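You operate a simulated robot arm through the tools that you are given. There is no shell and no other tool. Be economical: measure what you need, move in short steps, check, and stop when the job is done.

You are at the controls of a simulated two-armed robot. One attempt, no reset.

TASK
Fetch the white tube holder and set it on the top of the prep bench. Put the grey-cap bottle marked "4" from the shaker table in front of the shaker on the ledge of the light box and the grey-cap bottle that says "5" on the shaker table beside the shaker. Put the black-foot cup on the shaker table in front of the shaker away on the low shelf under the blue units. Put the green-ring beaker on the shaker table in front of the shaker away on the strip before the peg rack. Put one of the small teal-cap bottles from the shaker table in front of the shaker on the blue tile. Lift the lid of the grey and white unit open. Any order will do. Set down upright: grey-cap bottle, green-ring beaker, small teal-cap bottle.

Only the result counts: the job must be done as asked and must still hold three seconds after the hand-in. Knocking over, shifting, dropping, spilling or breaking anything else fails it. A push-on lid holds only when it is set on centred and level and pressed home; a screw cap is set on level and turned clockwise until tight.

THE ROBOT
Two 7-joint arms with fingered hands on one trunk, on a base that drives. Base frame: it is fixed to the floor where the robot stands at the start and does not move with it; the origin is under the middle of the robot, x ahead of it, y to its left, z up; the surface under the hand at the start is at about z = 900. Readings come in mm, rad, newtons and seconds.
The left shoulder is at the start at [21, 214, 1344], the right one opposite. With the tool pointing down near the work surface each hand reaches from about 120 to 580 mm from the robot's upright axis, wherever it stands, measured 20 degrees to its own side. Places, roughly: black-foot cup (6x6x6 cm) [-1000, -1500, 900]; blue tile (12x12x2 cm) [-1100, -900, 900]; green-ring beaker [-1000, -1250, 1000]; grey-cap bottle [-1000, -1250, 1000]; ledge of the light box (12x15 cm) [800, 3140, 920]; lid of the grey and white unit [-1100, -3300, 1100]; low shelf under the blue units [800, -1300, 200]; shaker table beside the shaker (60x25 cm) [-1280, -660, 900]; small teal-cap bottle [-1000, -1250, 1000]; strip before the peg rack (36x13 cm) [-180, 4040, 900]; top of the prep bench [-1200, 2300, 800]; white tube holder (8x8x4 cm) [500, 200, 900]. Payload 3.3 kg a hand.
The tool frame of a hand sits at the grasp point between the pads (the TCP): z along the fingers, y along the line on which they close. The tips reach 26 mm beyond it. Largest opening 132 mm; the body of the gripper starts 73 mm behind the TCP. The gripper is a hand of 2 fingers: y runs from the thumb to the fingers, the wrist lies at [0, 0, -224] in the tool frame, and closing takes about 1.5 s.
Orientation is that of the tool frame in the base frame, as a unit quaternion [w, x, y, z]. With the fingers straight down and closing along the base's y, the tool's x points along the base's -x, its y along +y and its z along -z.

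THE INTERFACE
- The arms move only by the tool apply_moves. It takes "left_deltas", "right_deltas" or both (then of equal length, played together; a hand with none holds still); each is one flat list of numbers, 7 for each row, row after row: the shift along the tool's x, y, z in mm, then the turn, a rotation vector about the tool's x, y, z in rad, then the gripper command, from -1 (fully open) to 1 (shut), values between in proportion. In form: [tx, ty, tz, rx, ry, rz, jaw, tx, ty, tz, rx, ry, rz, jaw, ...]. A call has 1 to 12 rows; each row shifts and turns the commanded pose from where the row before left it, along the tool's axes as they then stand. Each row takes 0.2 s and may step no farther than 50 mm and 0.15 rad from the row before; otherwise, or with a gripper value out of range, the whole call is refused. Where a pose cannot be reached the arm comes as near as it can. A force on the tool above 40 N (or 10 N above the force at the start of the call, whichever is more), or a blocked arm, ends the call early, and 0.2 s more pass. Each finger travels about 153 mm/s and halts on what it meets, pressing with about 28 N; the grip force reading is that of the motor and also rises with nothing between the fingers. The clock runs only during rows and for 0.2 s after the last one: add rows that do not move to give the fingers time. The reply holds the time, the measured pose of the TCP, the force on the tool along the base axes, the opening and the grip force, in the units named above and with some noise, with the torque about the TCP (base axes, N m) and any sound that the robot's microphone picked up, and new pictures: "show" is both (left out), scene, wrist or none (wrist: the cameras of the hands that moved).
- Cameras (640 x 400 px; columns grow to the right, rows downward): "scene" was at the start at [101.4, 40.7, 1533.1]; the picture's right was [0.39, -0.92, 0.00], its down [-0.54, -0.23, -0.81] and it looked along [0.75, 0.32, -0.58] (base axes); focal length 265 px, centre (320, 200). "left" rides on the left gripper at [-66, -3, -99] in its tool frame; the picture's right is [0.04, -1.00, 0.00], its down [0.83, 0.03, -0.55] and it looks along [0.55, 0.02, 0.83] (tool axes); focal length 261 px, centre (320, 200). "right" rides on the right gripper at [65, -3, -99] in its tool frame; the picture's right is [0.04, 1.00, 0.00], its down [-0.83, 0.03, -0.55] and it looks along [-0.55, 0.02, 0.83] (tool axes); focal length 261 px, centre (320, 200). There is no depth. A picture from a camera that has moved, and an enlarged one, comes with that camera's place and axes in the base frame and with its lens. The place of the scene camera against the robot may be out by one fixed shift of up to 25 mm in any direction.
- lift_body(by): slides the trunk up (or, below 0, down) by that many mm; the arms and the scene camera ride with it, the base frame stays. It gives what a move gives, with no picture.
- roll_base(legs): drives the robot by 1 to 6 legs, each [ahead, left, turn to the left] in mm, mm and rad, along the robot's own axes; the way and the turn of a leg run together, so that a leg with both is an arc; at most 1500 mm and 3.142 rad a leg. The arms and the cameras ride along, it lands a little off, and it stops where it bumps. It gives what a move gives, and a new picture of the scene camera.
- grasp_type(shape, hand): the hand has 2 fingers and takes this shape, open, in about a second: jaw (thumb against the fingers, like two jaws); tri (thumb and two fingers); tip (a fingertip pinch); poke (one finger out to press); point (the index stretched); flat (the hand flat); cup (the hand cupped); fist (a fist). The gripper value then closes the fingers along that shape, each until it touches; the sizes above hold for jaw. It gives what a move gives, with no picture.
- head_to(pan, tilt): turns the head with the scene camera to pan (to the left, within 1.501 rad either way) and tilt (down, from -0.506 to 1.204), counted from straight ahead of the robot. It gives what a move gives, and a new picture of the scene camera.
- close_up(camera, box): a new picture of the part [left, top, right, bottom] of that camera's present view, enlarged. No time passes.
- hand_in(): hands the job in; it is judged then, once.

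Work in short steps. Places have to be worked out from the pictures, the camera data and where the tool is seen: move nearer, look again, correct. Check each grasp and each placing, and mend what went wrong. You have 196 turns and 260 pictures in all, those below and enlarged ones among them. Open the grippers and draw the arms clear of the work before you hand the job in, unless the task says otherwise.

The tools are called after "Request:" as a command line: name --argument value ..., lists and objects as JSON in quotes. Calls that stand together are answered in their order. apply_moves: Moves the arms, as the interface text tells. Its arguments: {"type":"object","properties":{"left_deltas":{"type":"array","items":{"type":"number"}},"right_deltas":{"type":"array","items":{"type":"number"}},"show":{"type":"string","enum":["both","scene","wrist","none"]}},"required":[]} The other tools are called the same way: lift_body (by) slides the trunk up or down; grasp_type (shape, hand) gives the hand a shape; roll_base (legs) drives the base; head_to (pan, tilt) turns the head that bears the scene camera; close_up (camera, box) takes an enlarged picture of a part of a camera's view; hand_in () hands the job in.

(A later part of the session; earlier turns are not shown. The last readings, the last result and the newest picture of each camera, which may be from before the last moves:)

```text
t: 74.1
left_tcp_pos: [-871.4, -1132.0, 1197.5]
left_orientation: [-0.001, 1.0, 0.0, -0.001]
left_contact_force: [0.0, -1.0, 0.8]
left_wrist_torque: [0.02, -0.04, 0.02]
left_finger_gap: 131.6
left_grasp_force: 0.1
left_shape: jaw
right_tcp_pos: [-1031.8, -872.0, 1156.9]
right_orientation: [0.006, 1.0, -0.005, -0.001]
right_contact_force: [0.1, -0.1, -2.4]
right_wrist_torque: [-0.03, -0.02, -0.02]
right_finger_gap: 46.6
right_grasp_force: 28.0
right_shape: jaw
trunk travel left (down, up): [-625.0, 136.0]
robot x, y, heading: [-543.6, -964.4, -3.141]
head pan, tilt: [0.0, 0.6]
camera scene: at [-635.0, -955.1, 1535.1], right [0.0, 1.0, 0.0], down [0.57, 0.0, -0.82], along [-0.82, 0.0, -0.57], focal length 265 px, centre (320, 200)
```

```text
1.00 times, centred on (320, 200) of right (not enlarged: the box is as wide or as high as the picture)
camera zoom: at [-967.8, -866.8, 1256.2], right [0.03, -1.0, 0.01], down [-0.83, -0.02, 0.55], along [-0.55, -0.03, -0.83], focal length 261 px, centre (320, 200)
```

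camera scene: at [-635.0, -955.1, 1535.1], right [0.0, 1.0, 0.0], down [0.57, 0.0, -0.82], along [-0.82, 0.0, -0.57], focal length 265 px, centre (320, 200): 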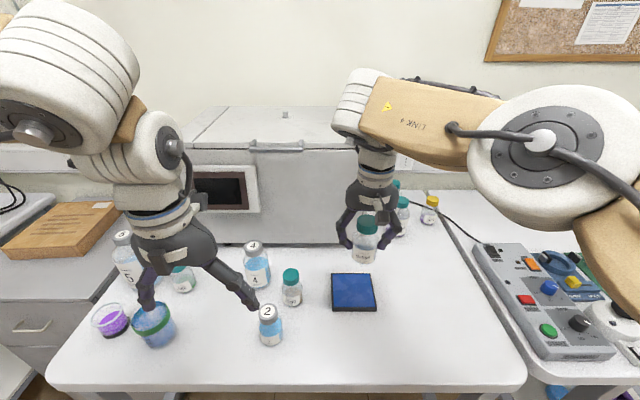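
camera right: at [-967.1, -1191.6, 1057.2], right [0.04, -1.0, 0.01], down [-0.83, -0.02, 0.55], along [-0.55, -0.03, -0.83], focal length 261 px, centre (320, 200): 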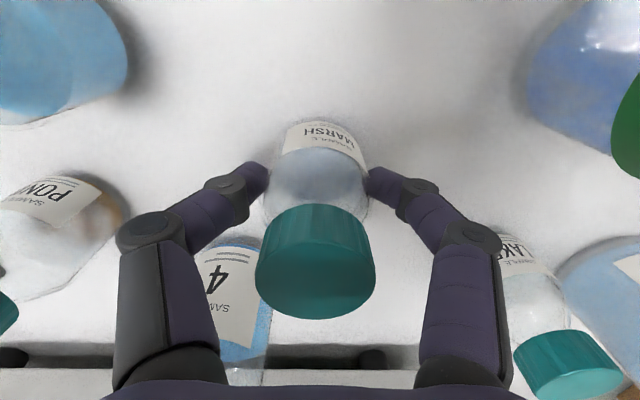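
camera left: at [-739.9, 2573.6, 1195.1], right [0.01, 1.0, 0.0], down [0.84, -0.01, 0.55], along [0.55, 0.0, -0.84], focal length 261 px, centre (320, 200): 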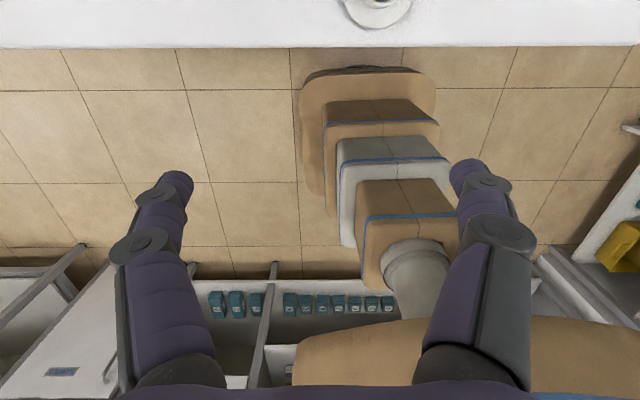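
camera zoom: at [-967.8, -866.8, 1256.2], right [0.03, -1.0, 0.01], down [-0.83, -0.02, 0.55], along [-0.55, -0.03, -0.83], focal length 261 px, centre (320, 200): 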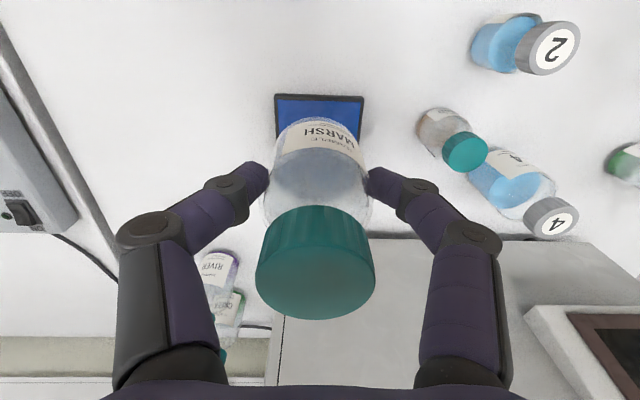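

Tile centre computes to ≈(-1097,-874). I extend 60 mm, lower to about 10 mm above the tile.

Request:
apply_moves --right_deltas '[-30, 0, 0, 0, 0, 0, 1, -30, 1, 0, 0, 0, 0, 1, 0, 0, 40, 0, 0, 0, 1, 0, 0, 40, 0, 0, 0, 1, 0, 0, 40, 0, 0, 0, 1, 0, 0, 40, 0, 0, 0, 1, 0, 0, 7, 0, 0, 0, 1, 0, 0, 0, 0, 0, 0, 1]'

```text
t: 75.9
left_tcp_pos: [-870.9, -1132.8, 1196.7]
left_orientation: [-0.001, 1.0, 0.001, 0.0]
left_contact_force: [-0.6, -0.3, 0.2]
left_wrist_torque: [0.03, -0.01, -0.01]
left_finger_gap: 132.0
left_grasp_force: 0.1
left_shape: jaw
right_tcp_pos: [-1046.5, -876.5, 992.0]
right_orientation: [0.006, 1.0, -0.005, 0.0]
right_contact_force: [-0.2, 0.3, -1.6]
right_wrist_torque: [-0.01, -0.04, 0.02]
right_finger_gap: 47.0
right_grasp_force: 28.2
right_shape: jaw
right hand out of reach, approached as far as the arm can: row 1, 2
trunk travel left (down, up): [-625.0, 136.0]
robot x, y, heading: [-541.2, -958.0, -3.145]
head pan, tilt: [0.0, 0.6]
camera scene: at [-635.2, -956.2, 1535.1], right [0.0, 1.0, 0.0], down [0.57, 0.0, -0.82], along [-0.82, 0.0, -0.57], focal length 265 px, centre (320, 200)
camera right: at [-980.1, -871.6, 1089.4], right [0.03, -1.0, 0.01], down [-0.83, -0.02, 0.55], along [-0.55, -0.03, -0.83], focal length 261 px, centre (320, 200)
```

scene: 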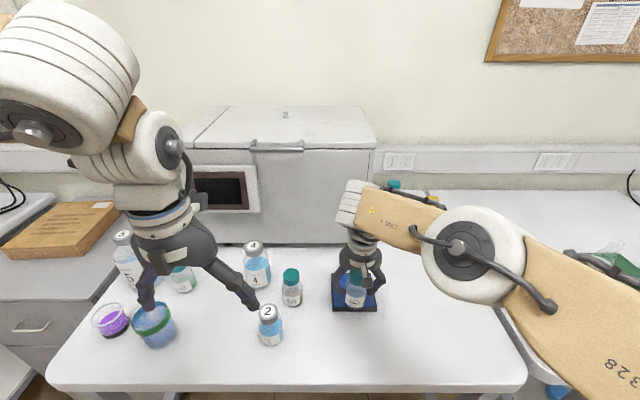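
right: 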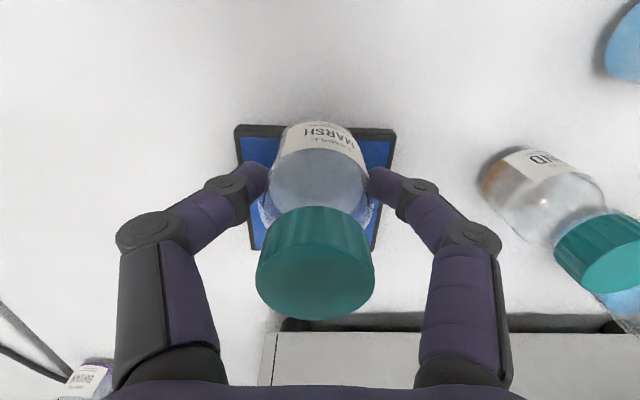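

At the higher level the arm fell short (x -1046). Now lower, I extend the remaining 44 mm.

Request:
apply_moves --right_deltas '[-22, 0, 0, 0, 0, 0, 1, -22, 0, 0, 0, 0, 0, 1, 0, 0, 0, 0, 0, 0, 1]' --show "wrist"

```text
t: 76.7
left_tcp_pos: [-871.4, -1132.3, 1197.4]
left_orientation: [-0.001, 1.0, 0.001, -0.001]
left_contact_force: [1.1, -0.3, -0.9]
left_wrist_torque: [0.02, 0.01, -0.01]
left_finger_gap: 132.0
left_grasp_force: 0.0
left_shape: jaw
right_tcp_pos: [-1046.4, -876.4, 991.7]
right_orientation: [0.005, 1.0, -0.005, 0.001]
right_contact_force: [0.8, 0.2, -2.0]
right_wrist_torque: [0.03, -0.06, 0.0]
right_finger_gap: 46.8
right_grasp_force: 28.1
right_shape: jaw
right hand out of reach, approached as far as the arm can: row 1, 2
trunk travel left (down, up): [-625.0, 136.0]
robot x, y, heading: [-543.6, -959.3, -3.142]
head pan, tilt: [0.0, 0.6]
camera right: at [-980.0, -871.8, 1089.8], right [0.03, -1.0, 0.01], down [-0.83, -0.02, 0.55], along [-0.55, -0.03, -0.83], focal length 261 px, centre (320, 200)
```

right: 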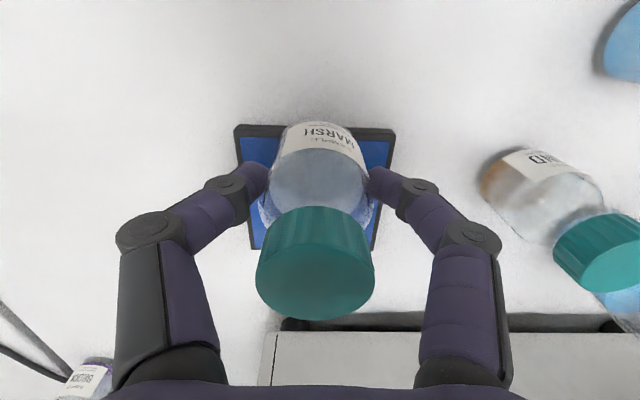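

I drive the base 45 mm ahead to bring the bottle over the tile's centre.

Request:
roll_base --legs '[[45, 0, 0]]'

Request:
close_up --camera "right" --box '[0, 0, 640, 400]'

```text
t: 77.6
left_tcp_pos: [-919.7, -1132.8, 1196.5]
left_orientation: [0.0, 1.0, 0.001, 0.001]
left_contact_force: [0.3, 0.1, 0.8]
left_wrist_torque: [0.01, -0.06, -0.02]
left_finger_gap: 131.6
left_grasp_force: 0.1
left_shape: jaw
right_tcp_pos: [-1093.4, -876.6, 990.1]
right_orientation: [0.006, 1.0, -0.005, 0.0]
right_contact_force: [-0.2, 0.1, -1.6]
right_wrist_torque: [-0.02, -0.06, -0.01]
right_finger_gap: 46.8
right_grasp_force: 28.4
right_shape: jaw
trunk travel left (down, up): [-625.0, 136.0]
robot x, y, heading: [-591.1, -961.9, -3.141]
head pan, tilt: [0.0, 0.6]
camera scene: at [-683.9, -956.1, 1534.9], right [0.0, 1.0, 0.0], down [0.57, 0.0, -0.82], along [-0.82, 0.0, -0.57], focal length 265 px, centre (320, 200)
```

scene: 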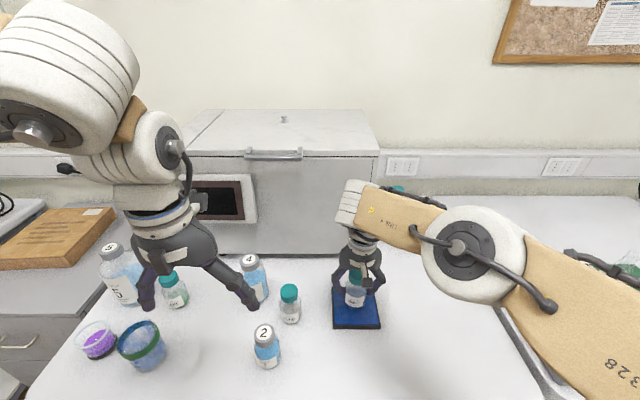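

```text
1.00 times, centred on (320, 200) of right (not enlarged: the box is as wide or as high as the picture)
camera zoom: at [-1028.0, -871.8, 1089.1], right [0.03, -1.0, 0.01], down [-0.83, -0.02, 0.55], along [-0.55, -0.03, -0.83], focal length 261 px, centre (320, 200)
```

zoom: 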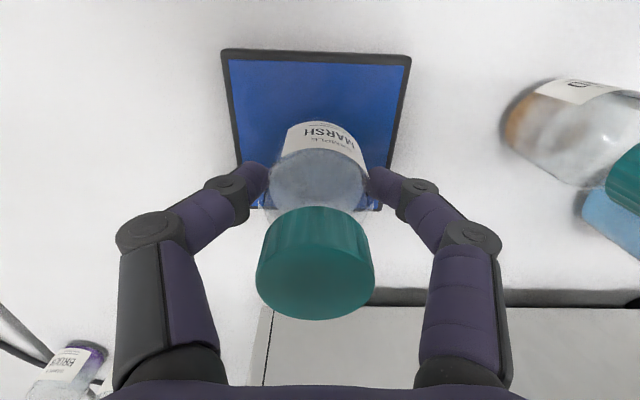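

Bottle is now centred over the tile. Lower gently until contact.

Request:
apply_moves --right_deltas '[0, 0, 5, 0, 0, 0, 1, 0, 0, 3, 0, 0, 0, 1, 0, 0, 3, 0, 0, 0, 1, 0, 0, 0, 0, 0, 0, 1]' --show "wrist"

```text
t: 78.6
left_tcp_pos: [-917.5, -1131.9, 1196.6]
left_orientation: [-0.001, 1.0, 0.0, -0.001]
left_contact_force: [0.0, -0.4, -0.4]
left_wrist_torque: [0.01, 0.0, 0.04]
left_finger_gap: 131.8
left_grasp_force: 0.1
left_shape: jaw
right_tcp_pos: [-1090.2, -876.5, 983.4]
right_orientation: [0.006, 1.0, -0.006, 0.0]
right_contact_force: [-0.3, -0.1, -2.1]
right_wrist_torque: [0.0, -0.02, -0.04]
right_finger_gap: 46.6
right_grasp_force: 27.5
right_shape: jaw
right hand out of reach, approached as far as the arm can: row 3
trunk travel left (down, up): [-625.0, 136.0]
robot x, y, heading: [-591.1, -962.7, -3.137]
head pan, tilt: [0.0, 0.6]
camera right: at [-1025.1, -871.4, 1082.3], right [0.03, -1.0, 0.01], down [-0.83, -0.02, 0.55], along [-0.55, -0.03, -0.83], focal length 261 px, centre (320, 200)
```

right: 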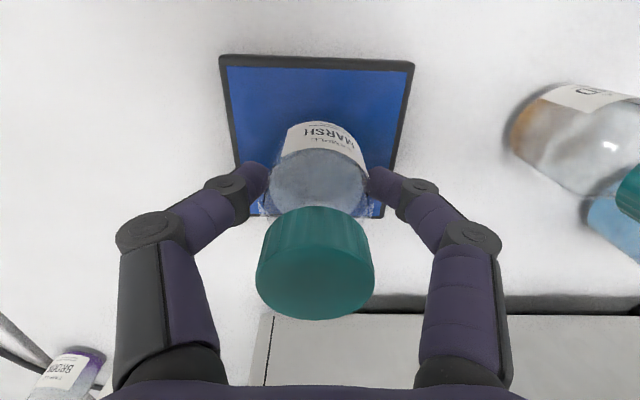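

No contact yet and the arm is at its reach limit; pull back 8 mm in x and continue down in small steps.

Request:
apply_moves --right_deltas '[8, 0, 0, 0, 0, 0, 1, 0, 0, 2, 0, 0, 0, 1, 0, 0, 2, 0, 0, 0, 1, 0, 0, 2, 0, 0, 0, 1, 0, 0, 1, 0, 0, 0, 1, 0, 0, 0, 0, 0, 0, 1]' --show "none"

```text
t: 80.0
left_tcp_pos: [-917.0, -1131.8, 1197.1]
left_orientation: [-0.001, 1.0, 0.001, -0.001]
left_contact_force: [0.7, 0.4, 0.1]
left_wrist_torque: [-0.01, 0.06, 0.03]
left_finger_gap: 131.9
left_grasp_force: 0.0
left_shape: jaw
right_tcp_pos: [-1081.7, -877.1, 976.0]
right_orientation: [0.006, 1.0, -0.005, -0.002]
right_contact_force: [0.7, 0.5, -2.4]
right_wrist_torque: [0.0, -0.02, 0.0]
right_finger_gap: 46.8
right_grasp_force: 27.7
right_shape: jaw
trunk travel left (down, up): [-625.0, 136.0]
robot x, y, heading: [-589.1, -962.4, -3.144]
head pan, tilt: [0.0, 0.6]
```

Still free; keep lowering.

Request:
apply_moves --right_deltas '[0, 0, 2, 0, 0, 0, 1, 0, 0, 2, 0, 0, 0, 1, 0, 0, 2, 0, 0, 0, 1, 0, 0, 2, 0, 0, 0, 1, 0, 0, 0, 0, 0, 0, 1]' --show "wrist"

```text
t: 81.2
left_tcp_pos: [-914.6, -1132.7, 1198.2]
left_orientation: [-0.002, 1.0, 0.001, -0.002]
left_contact_force: [-0.4, 0.0, 0.5]
left_wrist_torque: [0.0, 0.03, -0.01]
left_finger_gap: 132.1
left_grasp_force: 0.0
left_shape: jaw
right_tcp_pos: [-1080.2, -876.6, 970.2]
right_orientation: [0.007, 1.0, -0.007, -0.004]
right_contact_force: [-1.4, 1.1, 35.2]
right_wrist_torque: [0.27, 0.06, -0.02]
right_finger_gap: 48.7
right_grasp_force: 27.8
right_shape: jaw
trunk travel left (down, up): [-625.0, 136.0]
robot x, y, heading: [-588.1, -964.8, -3.143]
head pan, tilt: [0.0, 0.6]
camera right: at [-1014.3, -872.6, 1069.2], right [0.03, -1.0, 0.01], down [-0.83, -0.02, 0.56], along [-0.56, -0.03, -0.83], focal length 261 px, centre (320, 200)
```

right: 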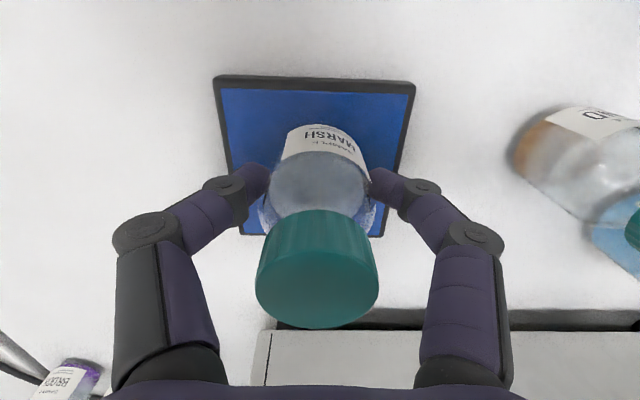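

Contact made. I relax 1 mm, open and rise.

Request:
apply_moves --right_deltas '[0, 0, -1.5, 0, 0, 0, 1, 0, 0, 0, 0, 0, 0, -0.2, 0, 0, 0, 0, 0, 0, -0.4, 0, 0, 0, 0, 0, 0, -0.4, 0, 0, -30, 0, 0, 0, -0.4, 0, 0, -40, 0, 0, 0, -0.4, 0, 0, -40, 0, 0, 0, -0.4, 20, 0, -40, 0, 0, 0, -0.4, 30, 0, -40, 0, 0, 0, -0.4, 40, 0, -20, 0, 0, 0, -1]'

```text
t: 83.4
left_tcp_pos: [-916.8, -1132.3, 1196.6]
left_orientation: [-0.001, 1.0, 0.002, 0.0]
left_contact_force: [0.6, -0.1, -0.1]
left_wrist_torque: [0.0, 0.02, -0.01]
left_finger_gap: 131.9
left_grasp_force: 0.0
left_shape: jaw
right_tcp_pos: [-993.0, -874.4, 1179.2]
right_orientation: [0.006, 1.0, -0.006, -0.002]
right_contact_force: [0.3, -0.1, -0.7]
right_wrist_torque: [-0.02, -0.03, 0.03]
right_finger_gap: 132.0
right_grasp_force: 0.2
right_shape: jaw
trunk travel left (down, up): [-625.0, 136.0]
robot x, y, heading: [-588.7, -961.3, -3.137]
head pan, tilt: [0.0, 0.6]
camera scene: at [-679.5, -955.5, 1535.2], right [0.0, 1.0, 0.0], down [0.56, 0.0, -0.83], along [-0.83, 0.0, -0.56], focal length 265 px, centre (320, 200)
camera right: at [-926.3, -869.5, 1278.6], right [0.03, -1.0, 0.01], down [-0.83, -0.02, 0.56], along [-0.56, -0.03, -0.83], focal length 261 px, centre (320, 200)
```

scene: 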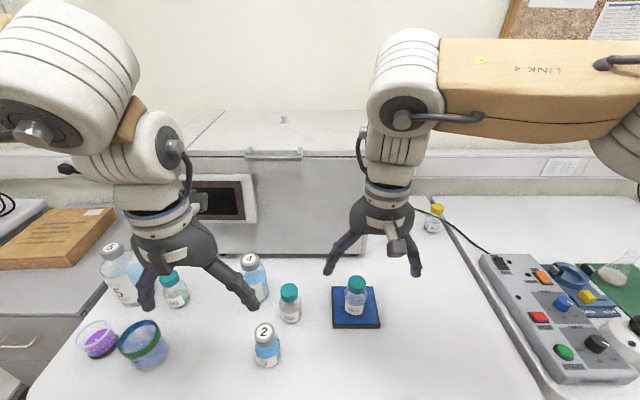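
right: 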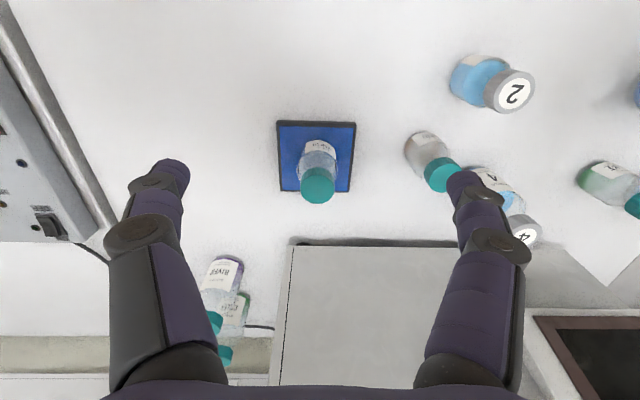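

MARSH stands upright on the tile. Now bottle 5 with the left hand: roll left 310 mm and view.

Request:
roll_base --legs '[[0, 310, 0]]'

Request:
apply_moves --left_deltas '[-30, 30, 0, 0, 0, 0, -1, -30, 0, 0, 0, 0, 0, -1, -30, 0, 0, 0, 0, 0, -1, -30, 0, 0, 0, 0, 0, -1, 0, 0, 0, 0, 0, 0, -1]'

```text
t: 85.5
left_tcp_pos: [-916.4, -1446.4, 1196.1]
left_orientation: [-0.002, 1.0, 0.0, -0.001]
left_contact_force: [0.4, 0.1, 0.4]
left_wrist_torque: [0.02, -0.02, 0.01]
left_finger_gap: 131.9
left_grasp_force: 0.1
left_shape: jaw
right_tcp_pos: [-992.5, -1188.2, 1180.2]
right_orientation: [0.006, 1.0, -0.007, -0.001]
right_contact_force: [-1.1, 0.2, 0.1]
right_wrist_torque: [-0.01, 0.01, -0.04]
right_finger_gap: 131.8
right_grasp_force: 0.1
right_shape: jaw
trunk travel left (down, up): [-625.0, 136.0]
robot x, y, heading: [-594.2, -1272.8, 3.143]
head pan, tilt: [0.0, 0.6]
camera scene: at [-680.7, -1269.2, 1535.1], right [0.0, 1.0, 0.0], down [0.57, 0.0, -0.82], along [-0.82, 0.0, -0.57], focal length 265 px, centre (320, 200)
```

scene: 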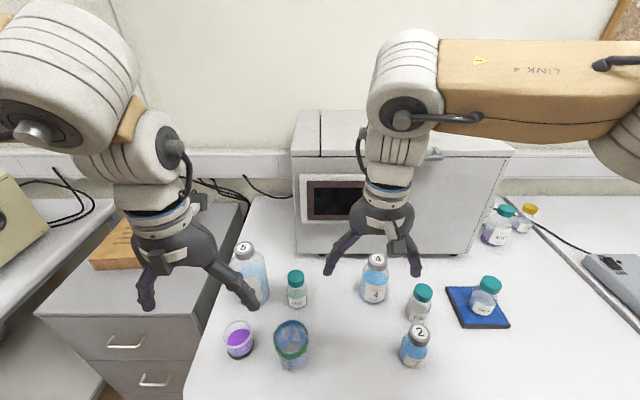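

```text
t: 86.7
left_tcp_pos: [-1036.4, -1475.7, 1196.3]
left_orientation: [-0.001, 1.0, 0.0, -0.001]
left_contact_force: [-0.2, -0.9, -0.4]
left_wrist_torque: [0.01, 0.03, 0.01]
left_finger_gap: 132.0
left_grasp_force: 0.0
left_shape: jaw
right_tcp_pos: [-992.5, -1186.5, 1179.2]
right_orientation: [0.006, 1.0, -0.005, -0.001]
right_contact_force: [0.6, -0.1, 0.8]
right_wrist_torque: [-0.01, 0.0, 0.01]
right_finger_gap: 132.3
right_grasp_force: 0.1
right_shape: jaw
trunk travel left (down, up): [-625.0, 136.0]
robot x, y, heading: [-590.6, -1277.5, 3.146]
head pan, tilt: [0.0, 0.6]
camera scene: at [-680.0, -1268.6, 1535.2], right [0.0, 1.0, 0.0], down [0.56, 0.0, -0.83], along [-0.83, 0.0, -0.56], focal length 265 px, centre (320, 200)
camera left: at [-1104.7, -1472.9, 1295.3], right [0.04, 1.0, 0.0], down [0.83, -0.04, 0.55], along [0.55, -0.02, -0.83], focal length 261 px, centre (320, 200)
```

scene: 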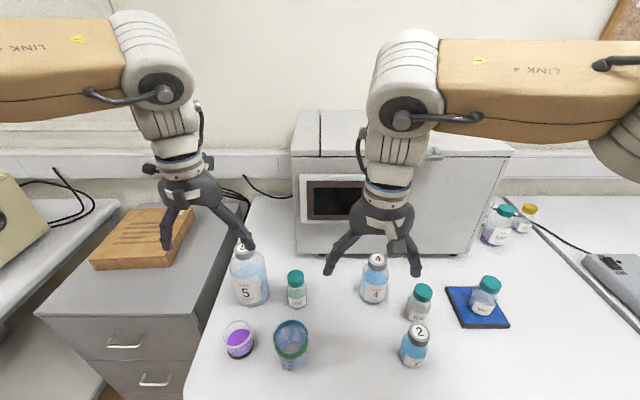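
left: 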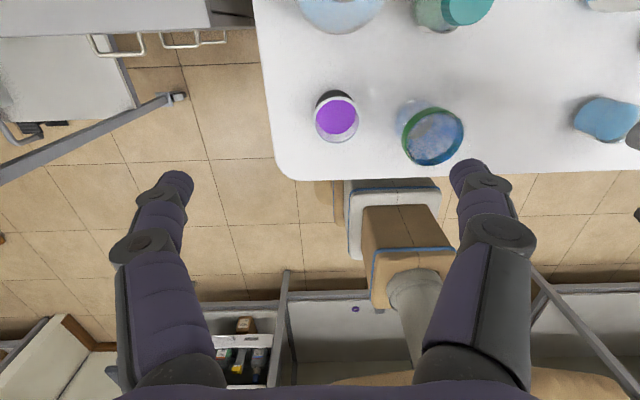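

Bottle 5 is at about (-1140,-1446). I extend the left hand above it.

Request:
apply_moves --left_deltas '[-30, -15, 0, 0, 0, 0, -1, -30, -13, 0, 0, 0, 0, -1, -30, 0, 0, 0, 0, 0, -1, -12, 0, 0, 0, 0, 0, -1, 0, 0, 0, 0, 0, 0, -1]'

```text
t: 87.9
left_tcp_pos: [-1099.4, -1441.4, 1195.5]
left_orientation: [-0.001, 1.0, 0.0, 0.0]
left_contact_force: [0.4, -0.8, 0.0]
left_wrist_torque: [-0.01, 0.0, 0.0]
left_finger_gap: 131.9
left_grasp_force: 0.0
left_shape: jaw
left hand out of reach, approached as far as the arm can: row 3, 4
right_tcp_pos: [-992.7, -1186.3, 1178.6]
right_orientation: [0.006, 1.0, -0.006, -0.001]
right_contact_force: [-0.6, 0.5, -0.1]
right_wrist_torque: [0.03, -0.03, 0.01]
right_finger_gap: 131.9
right_grasp_force: 0.0
right_shape: jaw
trunk travel left (down, up): [-625.0, 136.0]
robot x, y, heading: [-591.1, -1273.4, 3.14]
head pan, tilt: [0.0, 0.6]
camera scene: at [-680.5, -1268.4, 1535.2], right [0.0, 1.0, 0.0], down [0.57, 0.0, -0.82], along [-0.82, 0.0, -0.57], focal length 265 px, centre (320, 200)
camera left: at [-1167.9, -1438.4, 1295.4], right [0.04, 1.0, 0.0], down [0.83, -0.04, 0.55], along [0.55, -0.02, -0.83], focal length 261 px, centre (320, 200)
```

scene: 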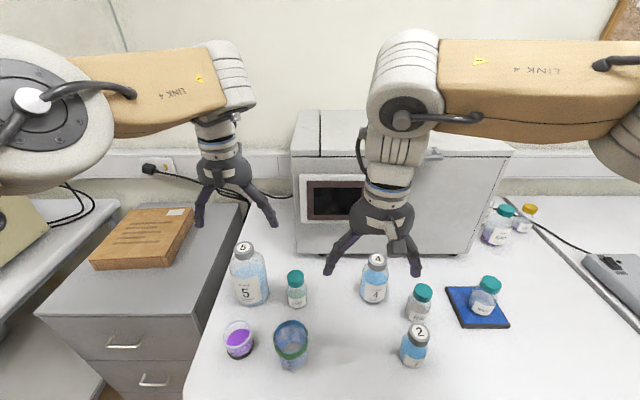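
left: 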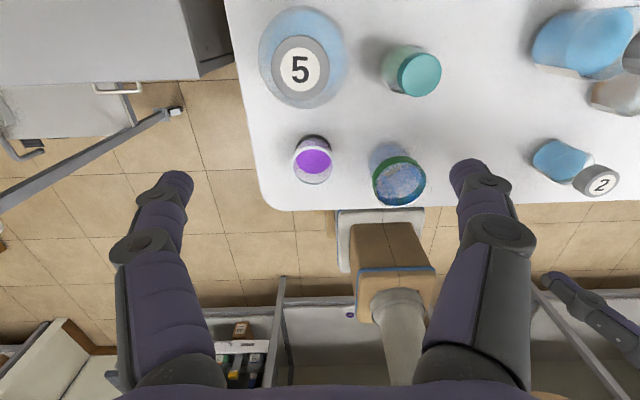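

Cap 5 at ≈(-1143,-1453). I need ~45 mm more reach, so drive ahead 45 mm (table legs leave space beneath).

Request:
roll_base --legs '[[50, 0, 0]]'

Request:
close_up --camera "left" --box '[0, 0, 640, 400]'

```text
t: 88.9
left_tcp_pos: [-1153.6, -1441.1, 1195.9]
left_orientation: [-0.001, 1.0, 0.001, 0.0]
left_contact_force: [0.4, -0.3, -0.1]
left_wrist_torque: [-0.02, -0.03, -0.02]
left_finger_gap: 131.8
left_grasp_force: 0.0
left_shape: jaw
right_tcp_pos: [-1046.4, -1186.4, 1177.4]
right_orientation: [0.007, 1.0, -0.004, 0.001]
right_contact_force: [-0.2, -0.6, 0.1]
right_wrist_torque: [0.02, -0.06, -0.01]
right_finger_gap: 131.9
right_grasp_force: 0.1
right_shape: jaw
trunk travel left (down, up): [-625.0, 136.0]
robot x, y, heading: [-643.4, -1274.5, 3.135]
head pan, tilt: [0.0, 0.6]
camera scene: at [-734.4, -1268.2, 1534.9], right [0.0, 1.0, 0.0], down [0.57, 0.0, -0.82], along [-0.82, 0.0, -0.57], focal length 265 px, centre (320, 200)
```

scene: 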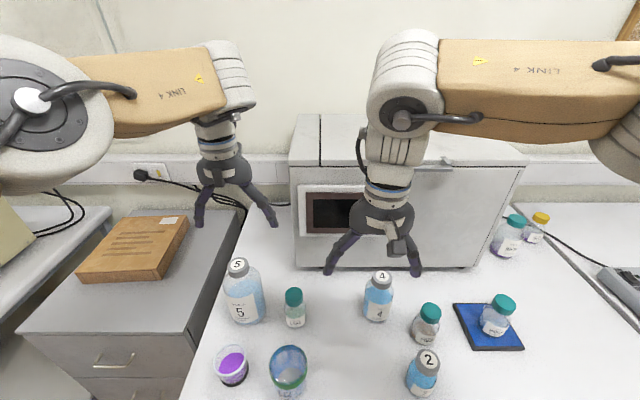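

```text
1.00 times, centred on (320, 200) of left (not enlarged: the box is as wide or as high as the picture)
camera zoom: at [-1221.1, -1438.6, 1294.0], right [0.04, 1.0, 0.0], down [0.83, -0.03, 0.55], along [0.55, -0.02, -0.83], focal length 261 px, centre (320, 200)
```

zoom: 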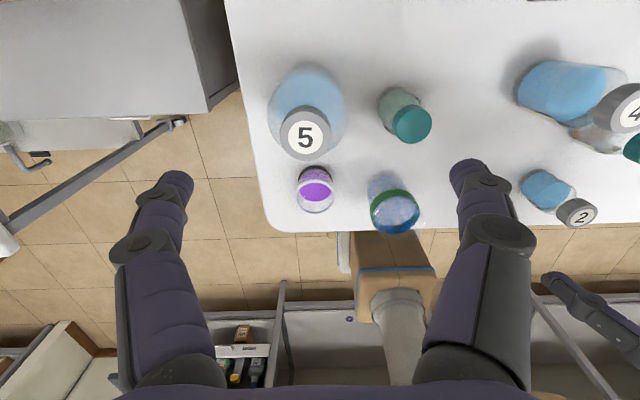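

Now cap at ≈(-1147,-1453). Align and descend to z≈1045 with the fingers fully open around the body.

Request:
apply_moves --left_deltas '[7, 12, 0, 0, 0, 0, -1, 0, 0, 40, 0, 0, 0, -1, 0, 0, 40, 0, 0, 0, -1, 0, 0, 0, 0, 0, 0, -1]' --show "wrist"

```text
t: 89.9
left_tcp_pos: [-1145.3, -1452.2, 1116.6]
left_orientation: [-0.003, 1.0, 0.001, -0.001]
left_contact_force: [1.8, -0.1, 0.1]
left_wrist_torque: [-0.04, 0.0, -0.01]
left_finger_gap: 131.9
left_grasp_force: 0.0
left_shape: jaw
right_tcp_pos: [-1044.1, -1187.1, 1179.4]
right_orientation: [0.006, 1.0, -0.006, 0.0]
right_contact_force: [0.3, -0.6, 0.0]
right_wrist_torque: [-0.02, 0.02, 0.02]
right_finger_gap: 131.9
right_grasp_force: 0.0
right_shape: jaw
trunk travel left (down, up): [-625.0, 136.0]
robot x, y, heading: [-641.3, -1276.3, 3.137]
head pan, tilt: [0.0, 0.6]
camera left: at [-1213.2, -1450.4, 1215.0], right [0.04, 1.0, 0.0], down [0.83, -0.03, 0.55], along [0.55, -0.02, -0.83], focal length 261 px, centre (320, 200)
```

left: 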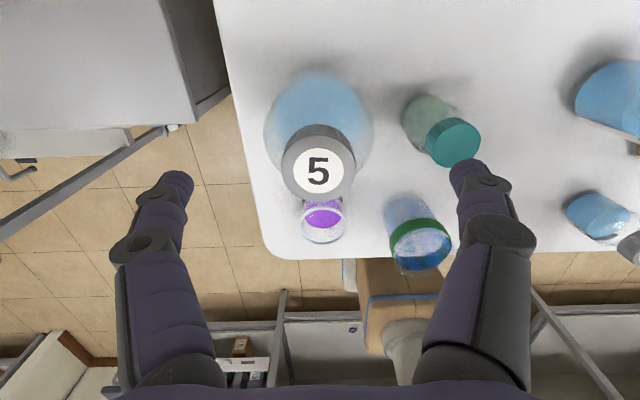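

Centred. Descend to 1045 and grip, checking the palm clears the cap.

Request:
apply_moves --left_deltas '[0, 2, 36, 0, 0, 0, -1, 0, 0, 36, 0, 0, 0, -1, 0, 0, 0, 0, 0, 0, -1, 0, 0, 0, 0, 0, 0, 1, 0, 0, 0, 0, 0, 0, 1, 0, 0, 0, 0, 0, 0, 1]' --show "wrist"

```text
t: 91.3
left_tcp_pos: [-1145.4, -1454.7, 1044.9]
left_orientation: [-0.002, 1.0, 0.001, -0.001]
left_contact_force: [-1.9, 0.4, 10.4]
left_wrist_torque: [0.01, 0.03, -0.13]
left_finger_gap: 72.7
left_grasp_force: 28.0
left_shape: jaw
right_tcp_pos: [-1043.1, -1185.6, 1179.8]
right_orientation: [0.006, 1.0, -0.005, -0.001]
right_contact_force: [0.9, 0.1, 0.0]
right_wrist_torque: [0.01, -0.02, 0.01]
right_finger_gap: 131.7
right_grasp_force: 0.1
right_shape: jaw
trunk travel left (down, up): [-625.0, 136.0]
robot x, y, heading: [-637.5, -1276.5, 3.144]
head pan, tilt: [0.0, 0.6]
camera left: at [-1212.7, -1453.2, 1144.4], right [0.04, 1.0, 0.0], down [0.83, -0.03, 0.55], along [0.55, -0.02, -0.84], focal length 261 px, centre (320, 200)
```

left: 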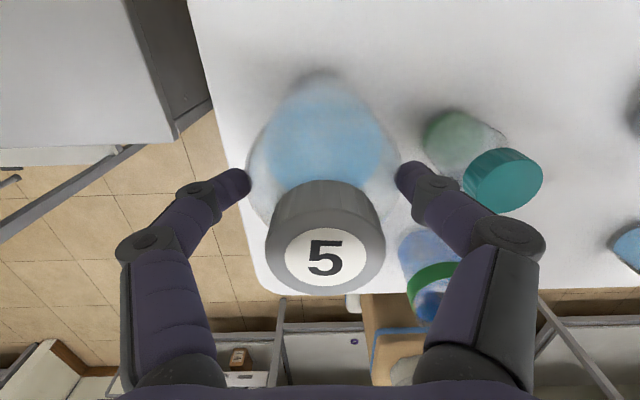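

It closed on the sloping shoulder (72.7 mm). Cap top is only ~1080, so I can reopen and go 24 mm lower onto the cylinder.

Request:
apply_moves --left_deltas '[0, 0, 0, 0, 0, 0, -1, 0, 0, 0, 0, 0, 0, -1, 0, 0, 0, 0, 0, 0, -1, 0, 0, 12, 0, 0, 0, -1, 0, 0, 12, 0, 0, 0, -1, 0, 0, 0, 0, 0, 0, -1, 0, 0, 0, 0, 0, 0, 1, 0, 0, 0, 0, 0, 0, 1, 0, 0, 0, 0, 0, 0, 1]' --show "wrist"

```text
t: 93.3
left_tcp_pos: [-1144.5, -1454.9, 1020.6]
left_orientation: [-0.001, 1.0, 0.002, 0.0]
left_contact_force: [-1.2, 0.0, 0.4]
left_wrist_torque: [0.0, 0.02, 0.0]
left_finger_gap: 77.3
left_grasp_force: 27.9
left_shape: jaw
right_tcp_pos: [-1045.3, -1186.9, 1178.6]
right_orientation: [0.006, 1.0, -0.005, -0.001]
right_contact_force: [0.1, -0.2, 0.2]
right_wrist_torque: [0.02, -0.01, -0.01]
right_finger_gap: 131.9
right_grasp_force: 0.2
right_shape: jaw
trunk travel left (down, up): [-625.0, 136.0]
robot x, y, heading: [-640.1, -1275.3, 3.142]
head pan, tilt: [0.0, 0.6]
camera left: at [-1212.6, -1452.9, 1119.4], right [0.04, 1.0, 0.0], down [0.83, -0.03, 0.55], along [0.55, -0.02, -0.83], focal length 261 px, centre (320, 200)
```

left: 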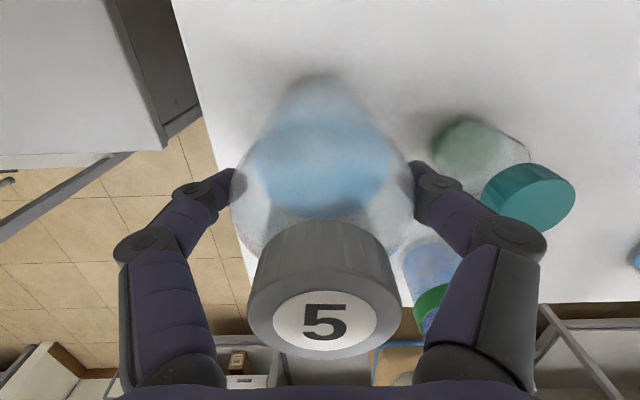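

Gap 77.3 and no vertical push: gripping the cylinder. Lift.

Request:
apply_moves --left_deltas '[0, 0, -15, 0, 0, 0, 1, 0, 0, -35, 0, 0, 0, 1, 0, 0, -40, 0, 0, 0, 1, 0, 0, -40, 0, 0, 0, 1, 0, 0, -40, 0, 0, 0, 1, 0, 0, 0, 0, 0, 0, 1]'

```text
t: 94.7
left_tcp_pos: [-1144.3, -1457.8, 1190.5]
left_orientation: [-0.001, 1.0, 0.001, 0.0]
left_contact_force: [0.3, 0.0, -3.9]
left_wrist_torque: [-0.01, 0.03, 0.02]
left_finger_gap: 77.2
left_grasp_force: 27.8
left_shape: jaw
right_tcp_pos: [-1044.5, -1186.9, 1178.3]
right_orientation: [0.006, 1.0, -0.006, -0.001]
right_contact_force: [-0.4, 0.3, -0.7]
right_wrist_torque: [0.01, 0.02, 0.02]
right_finger_gap: 132.1
right_grasp_force: 0.1
right_shape: jaw
trunk travel left (down, up): [-625.0, 136.0]
robot x, y, heading: [-639.6, -1275.3, 3.14]
head pan, tilt: [0.0, 0.6]
camera scene: at [-732.4, -1268.6, 1535.0], right [0.0, 1.0, 0.0], down [0.57, 0.0, -0.82], along [-0.82, 0.0, -0.57], focal length 265 px, centre (320, 200)
camera left: at [-1211.6, -1454.8, 1289.4], right [0.04, 1.0, 0.0], down [0.83, -0.03, 0.55], along [0.55, -0.02, -0.83], focal length 261 px, centre (320, 200)
```

scene: 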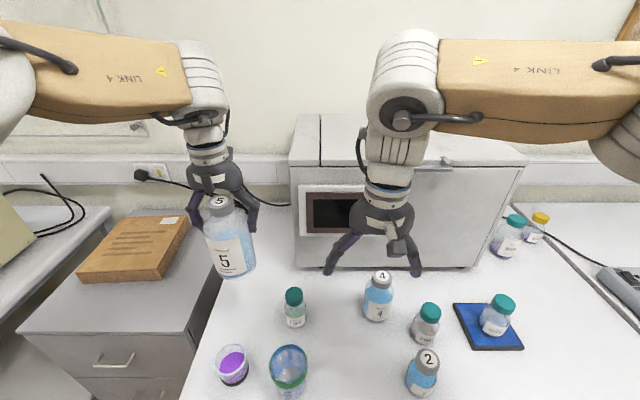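
left: 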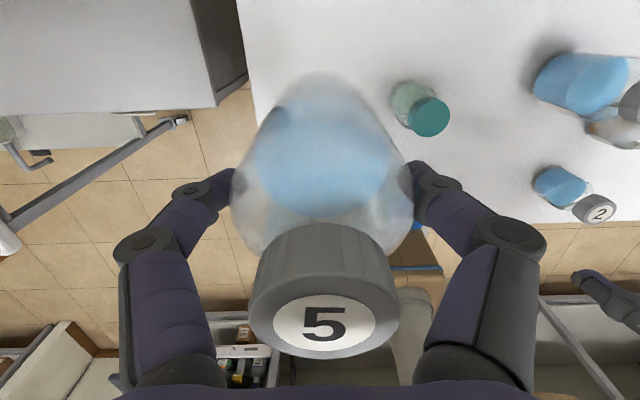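

Bottle 5 is lifted (bottom ≈1070). I raise 30 mm more and roll right ~700 mm to the area beside the shaker.

Request:
apply_moves --left_deltas '[10, 0, -15, 0, 0, 0, 1, 15, 0, -15, 0, 0, 0, 1, 0, 0, 0, 0, 0, 0, 1]' --show "none"

Request:
roll_base --legs '[[0, -700, 0]]'

Request:
close_up --camera "right" --box '[0, 0, 640, 400]'

```text
t: 95.5
left_tcp_pos: [-1118.4, -1455.8, 1220.8]
left_orientation: [-0.002, 1.0, 0.001, -0.002]
left_contact_force: [-0.5, 0.4, -4.7]
left_wrist_torque: [0.0, 0.02, -0.03]
left_finger_gap: 77.1
left_grasp_force: 28.0
left_shape: jaw
right_tcp_pos: [-1044.7, -1186.9, 1179.3]
right_orientation: [0.006, 1.0, -0.005, 0.0]
right_contact_force: [0.0, 0.5, 0.0]
right_wrist_torque: [-0.02, 0.01, -0.01]
right_finger_gap: 131.9
right_grasp_force: 0.0
right_shape: jaw
trunk travel left (down, up): [-625.0, 136.0]
robot x, y, heading: [-638.7, -1272.7, 3.137]
head pan, tilt: [0.0, 0.6]
```

```text
t: 99.0
left_tcp_pos: [-1091.6, -804.5, 1220.1]
left_orientation: [0.001, 1.0, 0.006, 0.0]
left_contact_force: [0.7, 0.5, -4.2]
left_wrist_torque: [-0.06, 0.02, -0.01]
left_finger_gap: 77.1
left_grasp_force: 27.7
left_shape: jaw
right_tcp_pos: [-1023.7, -534.7, 1179.7]
right_orientation: [0.007, 1.0, 0.001, 0.0]
right_contact_force: [0.4, -0.4, -0.8]
right_wrist_torque: [-0.07, -0.04, -0.03]
right_finger_gap: 131.9
right_grasp_force: 0.2
right_shape: jaw
trunk travel left (down, up): [-625.0, 136.0]
robot x, y, heading: [-617.8, -622.5, -3.133]
head pan, tilt: [0.0, 0.6]
stopped in leg 1: the robot was blocked; the commanded pose is now the measured one
camera scene: at [-709.7, -611.7, 1535.1], right [-0.01, 1.0, 0.0], down [0.57, 0.0, -0.82], along [-0.82, -0.01, -0.57], focal length 265 px, centre (320, 200)
```

scene: 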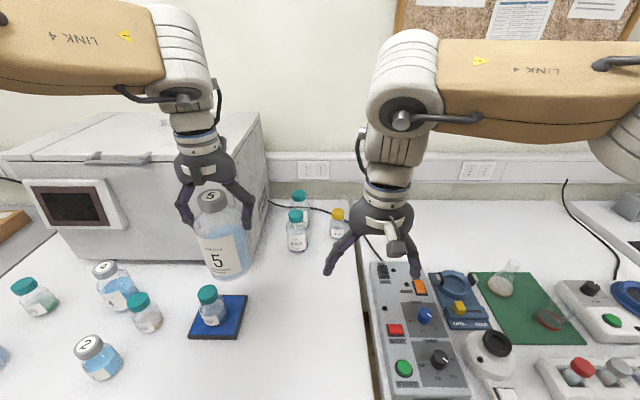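

```text
1.00 times, centred on (320, 200) of right (not enlarged: the box is as wide or as high as the picture)
camera zoom: at [-957.3, -529.2, 1277.2], right [0.04, -1.0, 0.02], down [-0.83, -0.03, 0.55], along [-0.55, -0.04, -0.83], focal length 261 px, centre (320, 200)
```

zoom: 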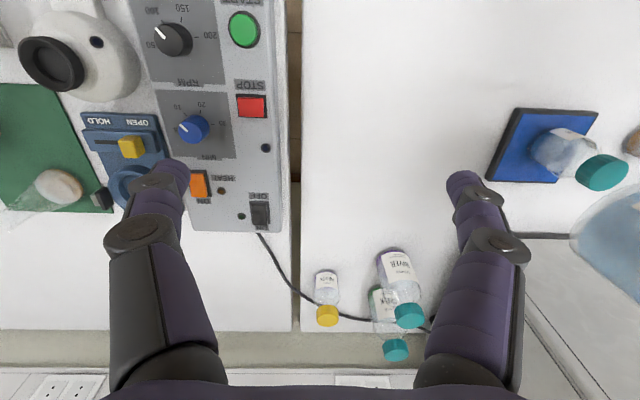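

The base was blocked at y≈-622 (a table leg, probably), but that's near enough. I shift the left hand to about (-1110,-700) while still high.

Request:
apply_moves --left_deltas '[0, -35, 0, 0, 0, 0, 1, 0, -35, 0, 0, 0, 0, 1, 0, -34, 10, 0, 0, 0, 1, -10, 0, 30, 0, 0, 0, 1, -10, 0, 40, 0, 0, 0, 1, 0, 0, 0, 0, 0, 0, 1]'

```text
t: 100.4
left_tcp_pos: [-1113.6, -704.9, 1142.8]
left_orientation: [-0.001, 1.0, 0.007, 0.0]
left_contact_force: [-0.5, 1.0, -5.2]
left_wrist_torque: [0.01, 0.03, 0.03]
left_finger_gap: 77.2
left_grasp_force: 28.4
left_shape: jaw
right_tcp_pos: [-1020.4, -538.8, 1178.5]
right_orientation: [0.007, 1.0, 0.001, -0.001]
right_contact_force: [0.6, 0.0, 0.1]
right_wrist_torque: [0.03, -0.01, 0.01]
right_finger_gap: 131.8
right_grasp_force: 0.2
right_shape: jaw
trunk travel left (down, up): [-625.0, 136.0]
robot x, y, heading: [-618.3, -623.5, -3.133]
head pan, tilt: [0.0, 0.6]
camera scene: at [-708.4, -616.0, 1535.2], right [-0.01, 1.0, 0.0], down [0.56, 0.01, -0.83], along [-0.82, -0.01, -0.56], focal length 265 px, centre (320, 200)
camera left: at [-1181.8, -703.2, 1241.1], right [0.03, 1.0, 0.0], down [0.83, -0.02, 0.55], along [0.55, -0.01, -0.83], focal length 261 px, centre (320, 200)
```

scene: 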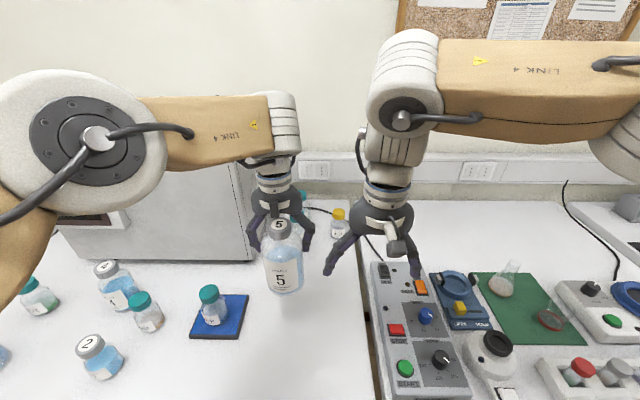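
left: 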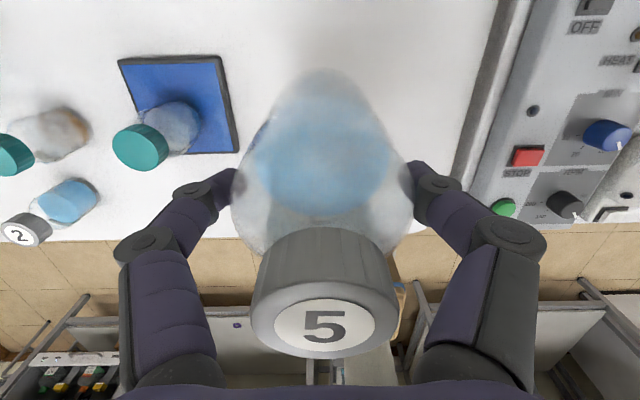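

Clear spot below at ≈(-1113,-705). Lower toward the table, stopping ~10 mm above, nudging a bit deeper.

Request:
apply_moves --left_deltas '[0, 0, 40, 0, 0, 0, 1, 0, 0, 40, 0, 0, 0, 1, -10, 0, 20, 0, 0, 0, 1, -8, 0, 12, 0, 0, 0, 1, 0, 0, 0, 0, 0, 0, 1]' --show "none"

Request:
apply_moves --left_deltas '[0, 0, 3, 0, 0, 0, 1, 0, 0, 3, 0, 0, 0, 1, 0, 0, 2, 0, 0, 0, 1, 0, 0, 2, 0, 0, 0, 1, 0, 0, 0, 0, 0, 0, 1]' --show "none"

```text
t: 101.6
left_tcp_pos: [-1123.8, -712.3, 1031.2]
left_orientation: [-0.001, 1.0, 0.013, -0.001]
left_contact_force: [-0.1, 0.7, -4.7]
left_wrist_torque: [0.0, 0.02, -0.01]
left_finger_gap: 77.1
left_grasp_force: 28.0
left_shape: jaw
left hand out of reach, approached as far as the arm can: row 4
right_tcp_pos: [-1023.2, -537.6, 1178.9]
right_orientation: [0.007, 1.0, 0.0, -0.001]
right_contact_force: [-0.3, -0.1, -0.3]
right_wrist_torque: [0.01, 0.01, 0.0]
right_finger_gap: 132.2
right_grasp_force: 0.0
right_shape: jaw
trunk travel left (down, up): [-625.0, 136.0]
robot x, y, heading: [-617.5, -624.0, -3.127]
head pan, tilt: [0.0, 0.6]
```

```text
t: 102.8
left_tcp_pos: [-1120.7, -714.2, 1019.9]
left_orientation: [0.0, 1.0, 0.013, -0.001]
left_contact_force: [-3.2, -2.7, 7.3]
left_wrist_torque: [-0.02, -0.04, 0.02]
left_finger_gap: 77.0
left_grasp_force: 27.8
left_shape: jaw
right_tcp_pos: [-1021.9, -538.9, 1178.8]
right_orientation: [0.008, 1.0, 0.001, -0.001]
right_contact_force: [0.2, -0.5, -0.1]
right_wrist_torque: [0.01, 0.0, -0.01]
right_finger_gap: 131.9
right_grasp_force: 0.1
right_shape: jaw
trunk travel left (down, up): [-625.0, 136.0]
robot x, y, heading: [-616.2, -625.3, -3.13]
head pan, tilt: [0.0, 0.6]
```

Touching the table at the expected height. Open and rise straight up.

Request:
apply_moves --left_deltas '[0, 0, 0, 0, 0, 0, -0.4, 0, 0, 0, 0, 0, 0, -0.6, 0, 0, 0, 0, 0, 0, -0.6, 0, 0, 0, 0, 0, 0, -0.6, 0, 0, -30, 0, 0, 0, -0.6, 0, 0, -40, 0, 0, 0, -0.6, 0, 0, -40, 0, 0, 0, -0.6, 0, 0, -40, 0, 0, 0, -0.6, 30, 0, -30, 0, 0, 0, -0.6, 40, 0, 0, 0, 0, 0, -1]'

```text
t: 105.0
left_tcp_pos: [-1043.7, -705.8, 1201.4]
left_orientation: [-0.002, 1.0, 0.006, -0.001]
left_contact_force: [-0.3, 0.3, 0.0]
left_wrist_torque: [-0.01, 0.02, 0.03]
left_finger_gap: 132.0
left_grasp_force: 0.1
left_shape: jaw
left hand out of reach, approached as far as the arm can: row 8
right_tcp_pos: [-1021.2, -538.9, 1179.2]
right_orientation: [0.006, 1.0, 0.0, -0.001]
right_contact_force: [0.1, -0.5, -0.2]
right_wrist_torque: [0.01, 0.02, -0.02]
right_finger_gap: 131.9
right_grasp_force: 0.1
right_shape: jaw
trunk travel left (down, up): [-625.0, 136.0]
robot x, y, heading: [-616.2, -619.2, -3.131]
head pan, tilt: [0.0, 0.6]
camera scene: at [-708.4, -617.5, 1535.1], right [-0.01, 1.0, 0.0], down [0.56, 0.01, -0.83], along [-0.82, -0.01, -0.56], focal length 265 px, centre (320, 200)
camera left: at [-1112.3, -704.8, 1298.7], right [0.03, 1.0, 0.0], down [0.83, -0.03, 0.55], along [0.55, -0.01, -0.83], focal length 261 px, centre (320, 200)
```

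scene: 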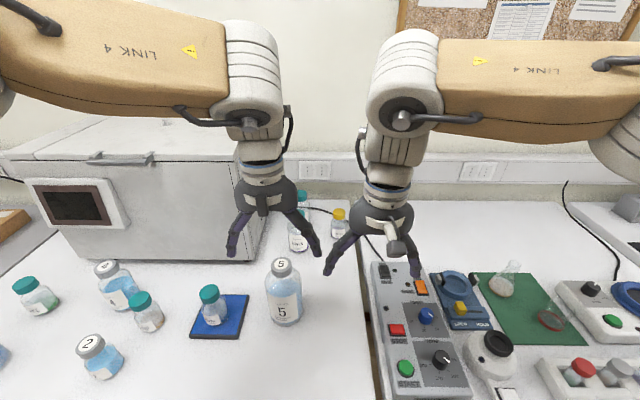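
left: 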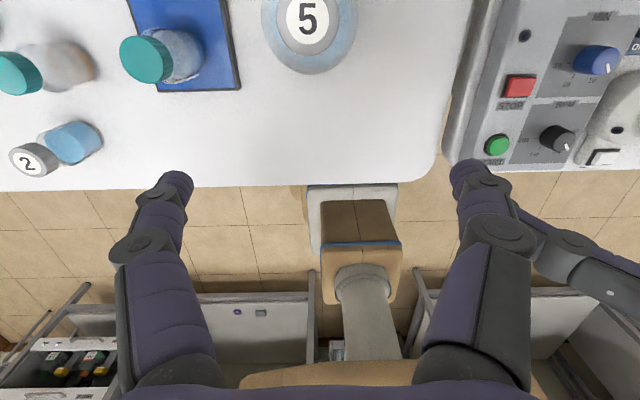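

Bottle 5 stands upright beside the shaker. Next the cup: back off a bit, roll left, and bring the left hand toward (-991,-1447).

Request:
roll_base --legs '[[-70, 0, -0.01], [0, 690, 0], [40, 0, 0]]'

Request:
apply_moves --left_deltas '[35, 20, 0, 0, 0, 0, -1, 30, 20, 0, 0, 0, 0, -1, 0, 20, 0, 0, 0, 0, -1, 0, 0, 0, 0, 0, 0, -1]'

```text
t: 109.9
left_tcp_pos: [-1020.7, -1378.4, 1197.9]
left_orientation: [-0.001, 1.0, 0.0, 0.0]
left_contact_force: [-0.1, 0.6, -0.2]
left_wrist_torque: [0.0, -0.02, -0.02]
left_finger_gap: 131.9
left_grasp_force: 0.1
left_shape: jaw
right_tcp_pos: [-994.0, -1210.2, 1178.3]
right_orientation: [0.007, 1.0, -0.007, 0.0]
right_contact_force: [0.2, 0.0, 0.0]
right_wrist_torque: [0.02, -0.05, 0.0]
right_finger_gap: 131.9
right_grasp_force: 0.1
right_shape: jaw
trunk travel left (down, up): [-625.0, 136.0]
robot x, y, heading: [-587.1, -1301.1, 3.135]
head pan, tilt: [0.0, 0.6]
camera scene: at [-682.6, -1293.0, 1535.0], right [0.01, 1.0, 0.0], down [0.57, 0.0, -0.82], along [-0.82, 0.0, -0.57], focal length 265 px, centre (320, 200)
```

scene: 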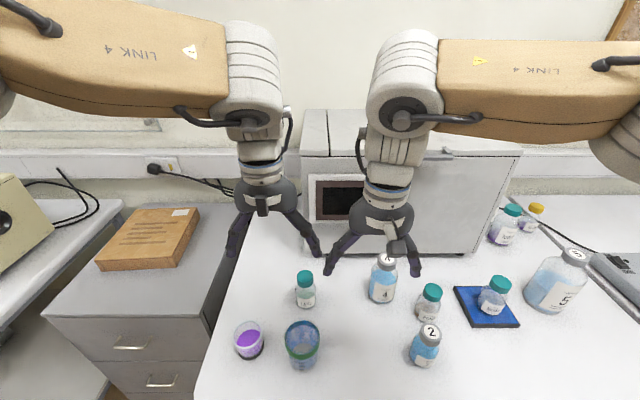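

```text
t: 110.9
left_tcp_pos: [-954.2, -1439.8, 1198.1]
left_orientation: [-0.001, 1.0, -0.001, -0.001]
left_contact_force: [0.5, -0.8, -0.5]
left_wrist_torque: [-0.01, 0.01, -0.01]
left_finger_gap: 132.2
left_grasp_force: 0.1
left_shape: jaw
right_tcp_pos: [-992.7, -1210.3, 1179.6]
right_orientation: [0.006, 1.0, -0.007, 0.0]
right_contact_force: [-0.5, 0.6, 0.1]
right_wrist_torque: [-0.02, -0.02, 0.0]
right_finger_gap: 132.0
right_grasp_force: 0.0
right_shape: jaw
trunk travel left (down, up): [-625.0, 136.0]
robot x, y, heading: [-591.9, -1300.0, 3.134]
head pan, tilt: [0.0, 0.6]
camera scene: at [-680.5, -1292.3, 1535.1], right [0.01, 1.0, 0.0], down [0.57, 0.0, -0.82], along [-0.82, 0.0, -0.57], focal length 265 px, centre (320, 200)
camera left: at [-1020.7, -1435.5, 1296.8], right [0.04, 1.0, 0.0], down [0.83, -0.04, 0.55], along [0.55, -0.02, -0.83], focal length 261 px, centre (320, 200)
```

scene: 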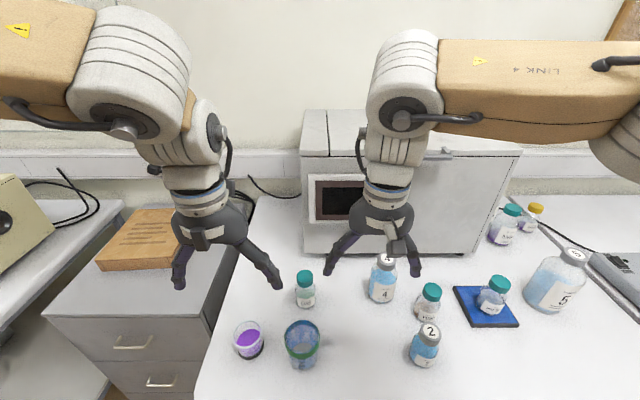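
left: 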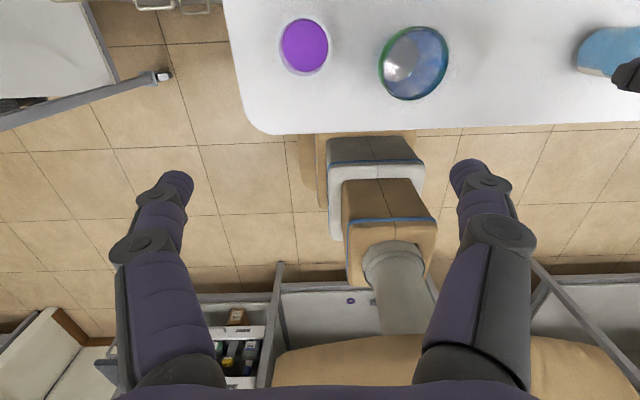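

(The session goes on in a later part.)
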